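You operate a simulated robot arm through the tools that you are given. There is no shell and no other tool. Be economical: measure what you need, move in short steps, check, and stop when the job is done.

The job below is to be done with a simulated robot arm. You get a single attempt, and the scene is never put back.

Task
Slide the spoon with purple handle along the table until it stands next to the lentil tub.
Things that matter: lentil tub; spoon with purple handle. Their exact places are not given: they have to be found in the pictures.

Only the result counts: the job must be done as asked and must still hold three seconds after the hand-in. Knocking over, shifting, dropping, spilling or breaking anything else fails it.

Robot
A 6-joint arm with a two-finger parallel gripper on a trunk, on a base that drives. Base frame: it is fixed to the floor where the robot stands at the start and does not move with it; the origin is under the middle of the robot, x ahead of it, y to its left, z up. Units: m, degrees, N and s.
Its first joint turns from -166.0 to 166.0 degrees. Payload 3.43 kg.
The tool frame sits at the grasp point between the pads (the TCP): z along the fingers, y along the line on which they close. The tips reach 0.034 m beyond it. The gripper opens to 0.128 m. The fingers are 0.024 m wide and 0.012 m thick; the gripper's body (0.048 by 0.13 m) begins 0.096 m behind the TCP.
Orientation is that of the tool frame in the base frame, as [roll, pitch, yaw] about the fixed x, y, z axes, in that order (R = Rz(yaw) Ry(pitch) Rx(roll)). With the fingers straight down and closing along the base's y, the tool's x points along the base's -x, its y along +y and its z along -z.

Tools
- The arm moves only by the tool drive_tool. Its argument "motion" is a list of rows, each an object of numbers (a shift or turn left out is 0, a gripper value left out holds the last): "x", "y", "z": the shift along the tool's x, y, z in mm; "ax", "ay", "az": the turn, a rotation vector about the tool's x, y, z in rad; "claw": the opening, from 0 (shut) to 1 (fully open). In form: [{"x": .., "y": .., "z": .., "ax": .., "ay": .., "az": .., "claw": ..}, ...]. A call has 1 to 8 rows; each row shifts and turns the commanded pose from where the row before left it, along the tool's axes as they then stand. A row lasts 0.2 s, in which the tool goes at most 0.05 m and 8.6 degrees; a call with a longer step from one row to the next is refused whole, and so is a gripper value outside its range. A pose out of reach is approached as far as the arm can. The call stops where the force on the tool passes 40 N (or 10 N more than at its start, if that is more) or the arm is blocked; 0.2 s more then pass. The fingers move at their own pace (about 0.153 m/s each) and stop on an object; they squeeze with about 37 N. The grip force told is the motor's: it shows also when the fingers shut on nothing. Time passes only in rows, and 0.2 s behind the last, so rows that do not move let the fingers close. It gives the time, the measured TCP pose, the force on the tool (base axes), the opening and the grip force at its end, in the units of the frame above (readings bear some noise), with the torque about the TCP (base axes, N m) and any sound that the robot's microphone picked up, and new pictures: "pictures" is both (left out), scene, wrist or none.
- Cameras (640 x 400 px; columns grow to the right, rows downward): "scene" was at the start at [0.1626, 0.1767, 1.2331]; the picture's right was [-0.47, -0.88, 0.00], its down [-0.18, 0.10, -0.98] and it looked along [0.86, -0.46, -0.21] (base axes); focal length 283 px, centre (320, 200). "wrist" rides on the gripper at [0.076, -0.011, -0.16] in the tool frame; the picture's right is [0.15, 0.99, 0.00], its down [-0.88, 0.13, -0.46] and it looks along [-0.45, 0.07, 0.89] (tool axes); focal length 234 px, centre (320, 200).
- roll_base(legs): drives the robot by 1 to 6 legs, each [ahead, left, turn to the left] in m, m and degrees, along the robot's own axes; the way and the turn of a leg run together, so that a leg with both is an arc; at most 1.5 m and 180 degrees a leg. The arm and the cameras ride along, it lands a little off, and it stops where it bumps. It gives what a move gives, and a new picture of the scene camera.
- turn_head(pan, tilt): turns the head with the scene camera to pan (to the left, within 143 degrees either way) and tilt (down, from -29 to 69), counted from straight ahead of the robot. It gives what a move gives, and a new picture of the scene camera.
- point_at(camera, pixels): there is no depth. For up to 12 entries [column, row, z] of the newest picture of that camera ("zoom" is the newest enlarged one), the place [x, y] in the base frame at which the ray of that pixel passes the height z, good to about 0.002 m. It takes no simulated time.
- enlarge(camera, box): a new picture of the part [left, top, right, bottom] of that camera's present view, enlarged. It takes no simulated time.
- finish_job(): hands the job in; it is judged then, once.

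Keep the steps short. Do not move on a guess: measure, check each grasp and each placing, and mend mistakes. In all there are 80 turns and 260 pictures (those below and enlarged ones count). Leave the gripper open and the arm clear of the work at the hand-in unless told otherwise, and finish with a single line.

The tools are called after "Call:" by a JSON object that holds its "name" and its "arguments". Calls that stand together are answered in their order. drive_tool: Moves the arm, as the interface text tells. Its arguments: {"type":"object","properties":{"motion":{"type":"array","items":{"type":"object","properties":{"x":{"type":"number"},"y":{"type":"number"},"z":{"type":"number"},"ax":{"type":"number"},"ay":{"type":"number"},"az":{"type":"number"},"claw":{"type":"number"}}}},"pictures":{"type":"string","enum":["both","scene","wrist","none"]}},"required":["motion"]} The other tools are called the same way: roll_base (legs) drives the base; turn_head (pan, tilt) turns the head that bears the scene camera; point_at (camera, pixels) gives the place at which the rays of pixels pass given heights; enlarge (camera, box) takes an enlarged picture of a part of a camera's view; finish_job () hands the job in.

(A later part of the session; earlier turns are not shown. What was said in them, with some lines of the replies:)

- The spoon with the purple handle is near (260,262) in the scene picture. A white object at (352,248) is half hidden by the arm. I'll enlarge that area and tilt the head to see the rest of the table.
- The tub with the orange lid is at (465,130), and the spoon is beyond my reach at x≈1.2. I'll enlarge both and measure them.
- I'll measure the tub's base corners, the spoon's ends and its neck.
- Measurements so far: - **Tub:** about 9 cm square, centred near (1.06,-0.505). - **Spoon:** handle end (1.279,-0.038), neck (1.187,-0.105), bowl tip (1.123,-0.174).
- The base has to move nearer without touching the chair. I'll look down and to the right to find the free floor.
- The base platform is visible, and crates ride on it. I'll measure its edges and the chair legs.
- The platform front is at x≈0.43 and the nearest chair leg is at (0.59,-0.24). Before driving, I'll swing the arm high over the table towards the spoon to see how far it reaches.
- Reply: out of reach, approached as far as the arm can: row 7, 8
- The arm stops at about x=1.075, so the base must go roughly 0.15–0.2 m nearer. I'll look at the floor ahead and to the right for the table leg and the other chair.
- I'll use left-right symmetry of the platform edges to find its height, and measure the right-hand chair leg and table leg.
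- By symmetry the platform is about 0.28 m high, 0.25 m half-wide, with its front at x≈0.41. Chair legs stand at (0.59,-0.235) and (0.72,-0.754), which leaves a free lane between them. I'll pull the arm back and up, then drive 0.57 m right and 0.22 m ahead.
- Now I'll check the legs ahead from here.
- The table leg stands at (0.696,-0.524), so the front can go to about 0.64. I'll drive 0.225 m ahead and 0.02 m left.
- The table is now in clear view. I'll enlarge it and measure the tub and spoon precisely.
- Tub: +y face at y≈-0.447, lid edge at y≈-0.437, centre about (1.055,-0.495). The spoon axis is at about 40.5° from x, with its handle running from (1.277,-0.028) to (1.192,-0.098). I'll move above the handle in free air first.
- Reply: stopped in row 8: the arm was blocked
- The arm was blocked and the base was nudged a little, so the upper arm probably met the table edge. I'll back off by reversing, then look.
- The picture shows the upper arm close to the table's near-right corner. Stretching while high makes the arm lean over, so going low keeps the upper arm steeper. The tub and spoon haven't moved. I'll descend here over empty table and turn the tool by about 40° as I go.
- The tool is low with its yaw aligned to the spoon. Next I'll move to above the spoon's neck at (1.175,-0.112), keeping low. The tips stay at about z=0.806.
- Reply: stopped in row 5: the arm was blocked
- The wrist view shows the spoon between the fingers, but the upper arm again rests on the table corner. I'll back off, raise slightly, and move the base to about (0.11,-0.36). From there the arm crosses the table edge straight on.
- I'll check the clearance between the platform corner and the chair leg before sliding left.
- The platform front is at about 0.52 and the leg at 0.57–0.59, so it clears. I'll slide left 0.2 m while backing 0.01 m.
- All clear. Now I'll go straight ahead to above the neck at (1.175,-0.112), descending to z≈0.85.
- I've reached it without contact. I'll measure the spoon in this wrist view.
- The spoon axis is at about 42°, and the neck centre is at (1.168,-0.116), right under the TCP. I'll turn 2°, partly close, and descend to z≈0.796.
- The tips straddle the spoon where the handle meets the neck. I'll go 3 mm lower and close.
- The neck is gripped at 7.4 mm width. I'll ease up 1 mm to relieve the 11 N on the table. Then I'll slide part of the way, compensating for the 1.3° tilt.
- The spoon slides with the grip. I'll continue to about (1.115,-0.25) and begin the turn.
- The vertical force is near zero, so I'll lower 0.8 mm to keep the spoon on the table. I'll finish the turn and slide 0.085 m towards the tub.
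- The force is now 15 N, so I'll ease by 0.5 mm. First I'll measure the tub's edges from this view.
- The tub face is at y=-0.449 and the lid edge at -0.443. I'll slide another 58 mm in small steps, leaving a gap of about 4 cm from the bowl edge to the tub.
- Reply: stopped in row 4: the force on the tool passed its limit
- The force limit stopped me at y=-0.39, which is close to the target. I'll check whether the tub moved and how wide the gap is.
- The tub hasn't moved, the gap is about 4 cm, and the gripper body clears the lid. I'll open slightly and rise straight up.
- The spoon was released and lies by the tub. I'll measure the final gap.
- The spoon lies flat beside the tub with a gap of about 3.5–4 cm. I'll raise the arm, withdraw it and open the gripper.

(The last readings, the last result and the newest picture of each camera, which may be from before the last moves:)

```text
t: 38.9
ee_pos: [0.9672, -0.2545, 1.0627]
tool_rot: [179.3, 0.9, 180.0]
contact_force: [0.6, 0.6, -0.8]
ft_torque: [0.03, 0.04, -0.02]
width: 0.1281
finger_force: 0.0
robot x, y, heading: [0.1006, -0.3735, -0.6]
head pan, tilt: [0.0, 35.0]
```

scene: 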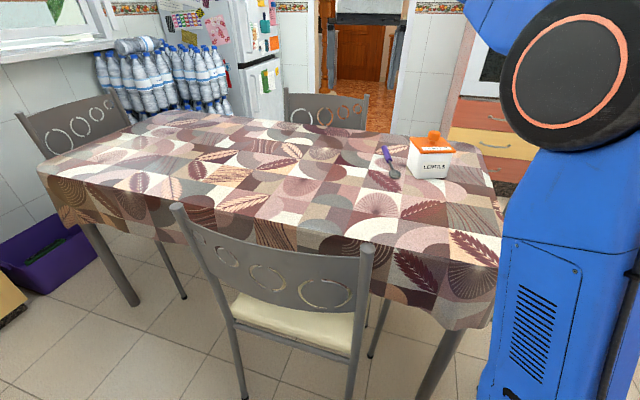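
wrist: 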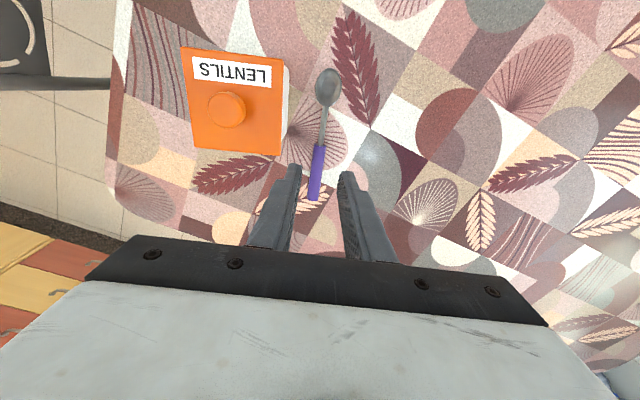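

The spoon lies next to the tub, the tub is upright where it was, and the arm is clear with the gripper open. I'll hand in.

Call:
{"name": "finish_job", "arguments": {}}

```text
The job is handed in.
```

The spoon with the purple handle now lies flat next to the lentil tub, about 4 cm from it; the arm twice touched the table corner on the way, but nothing visibly moved.
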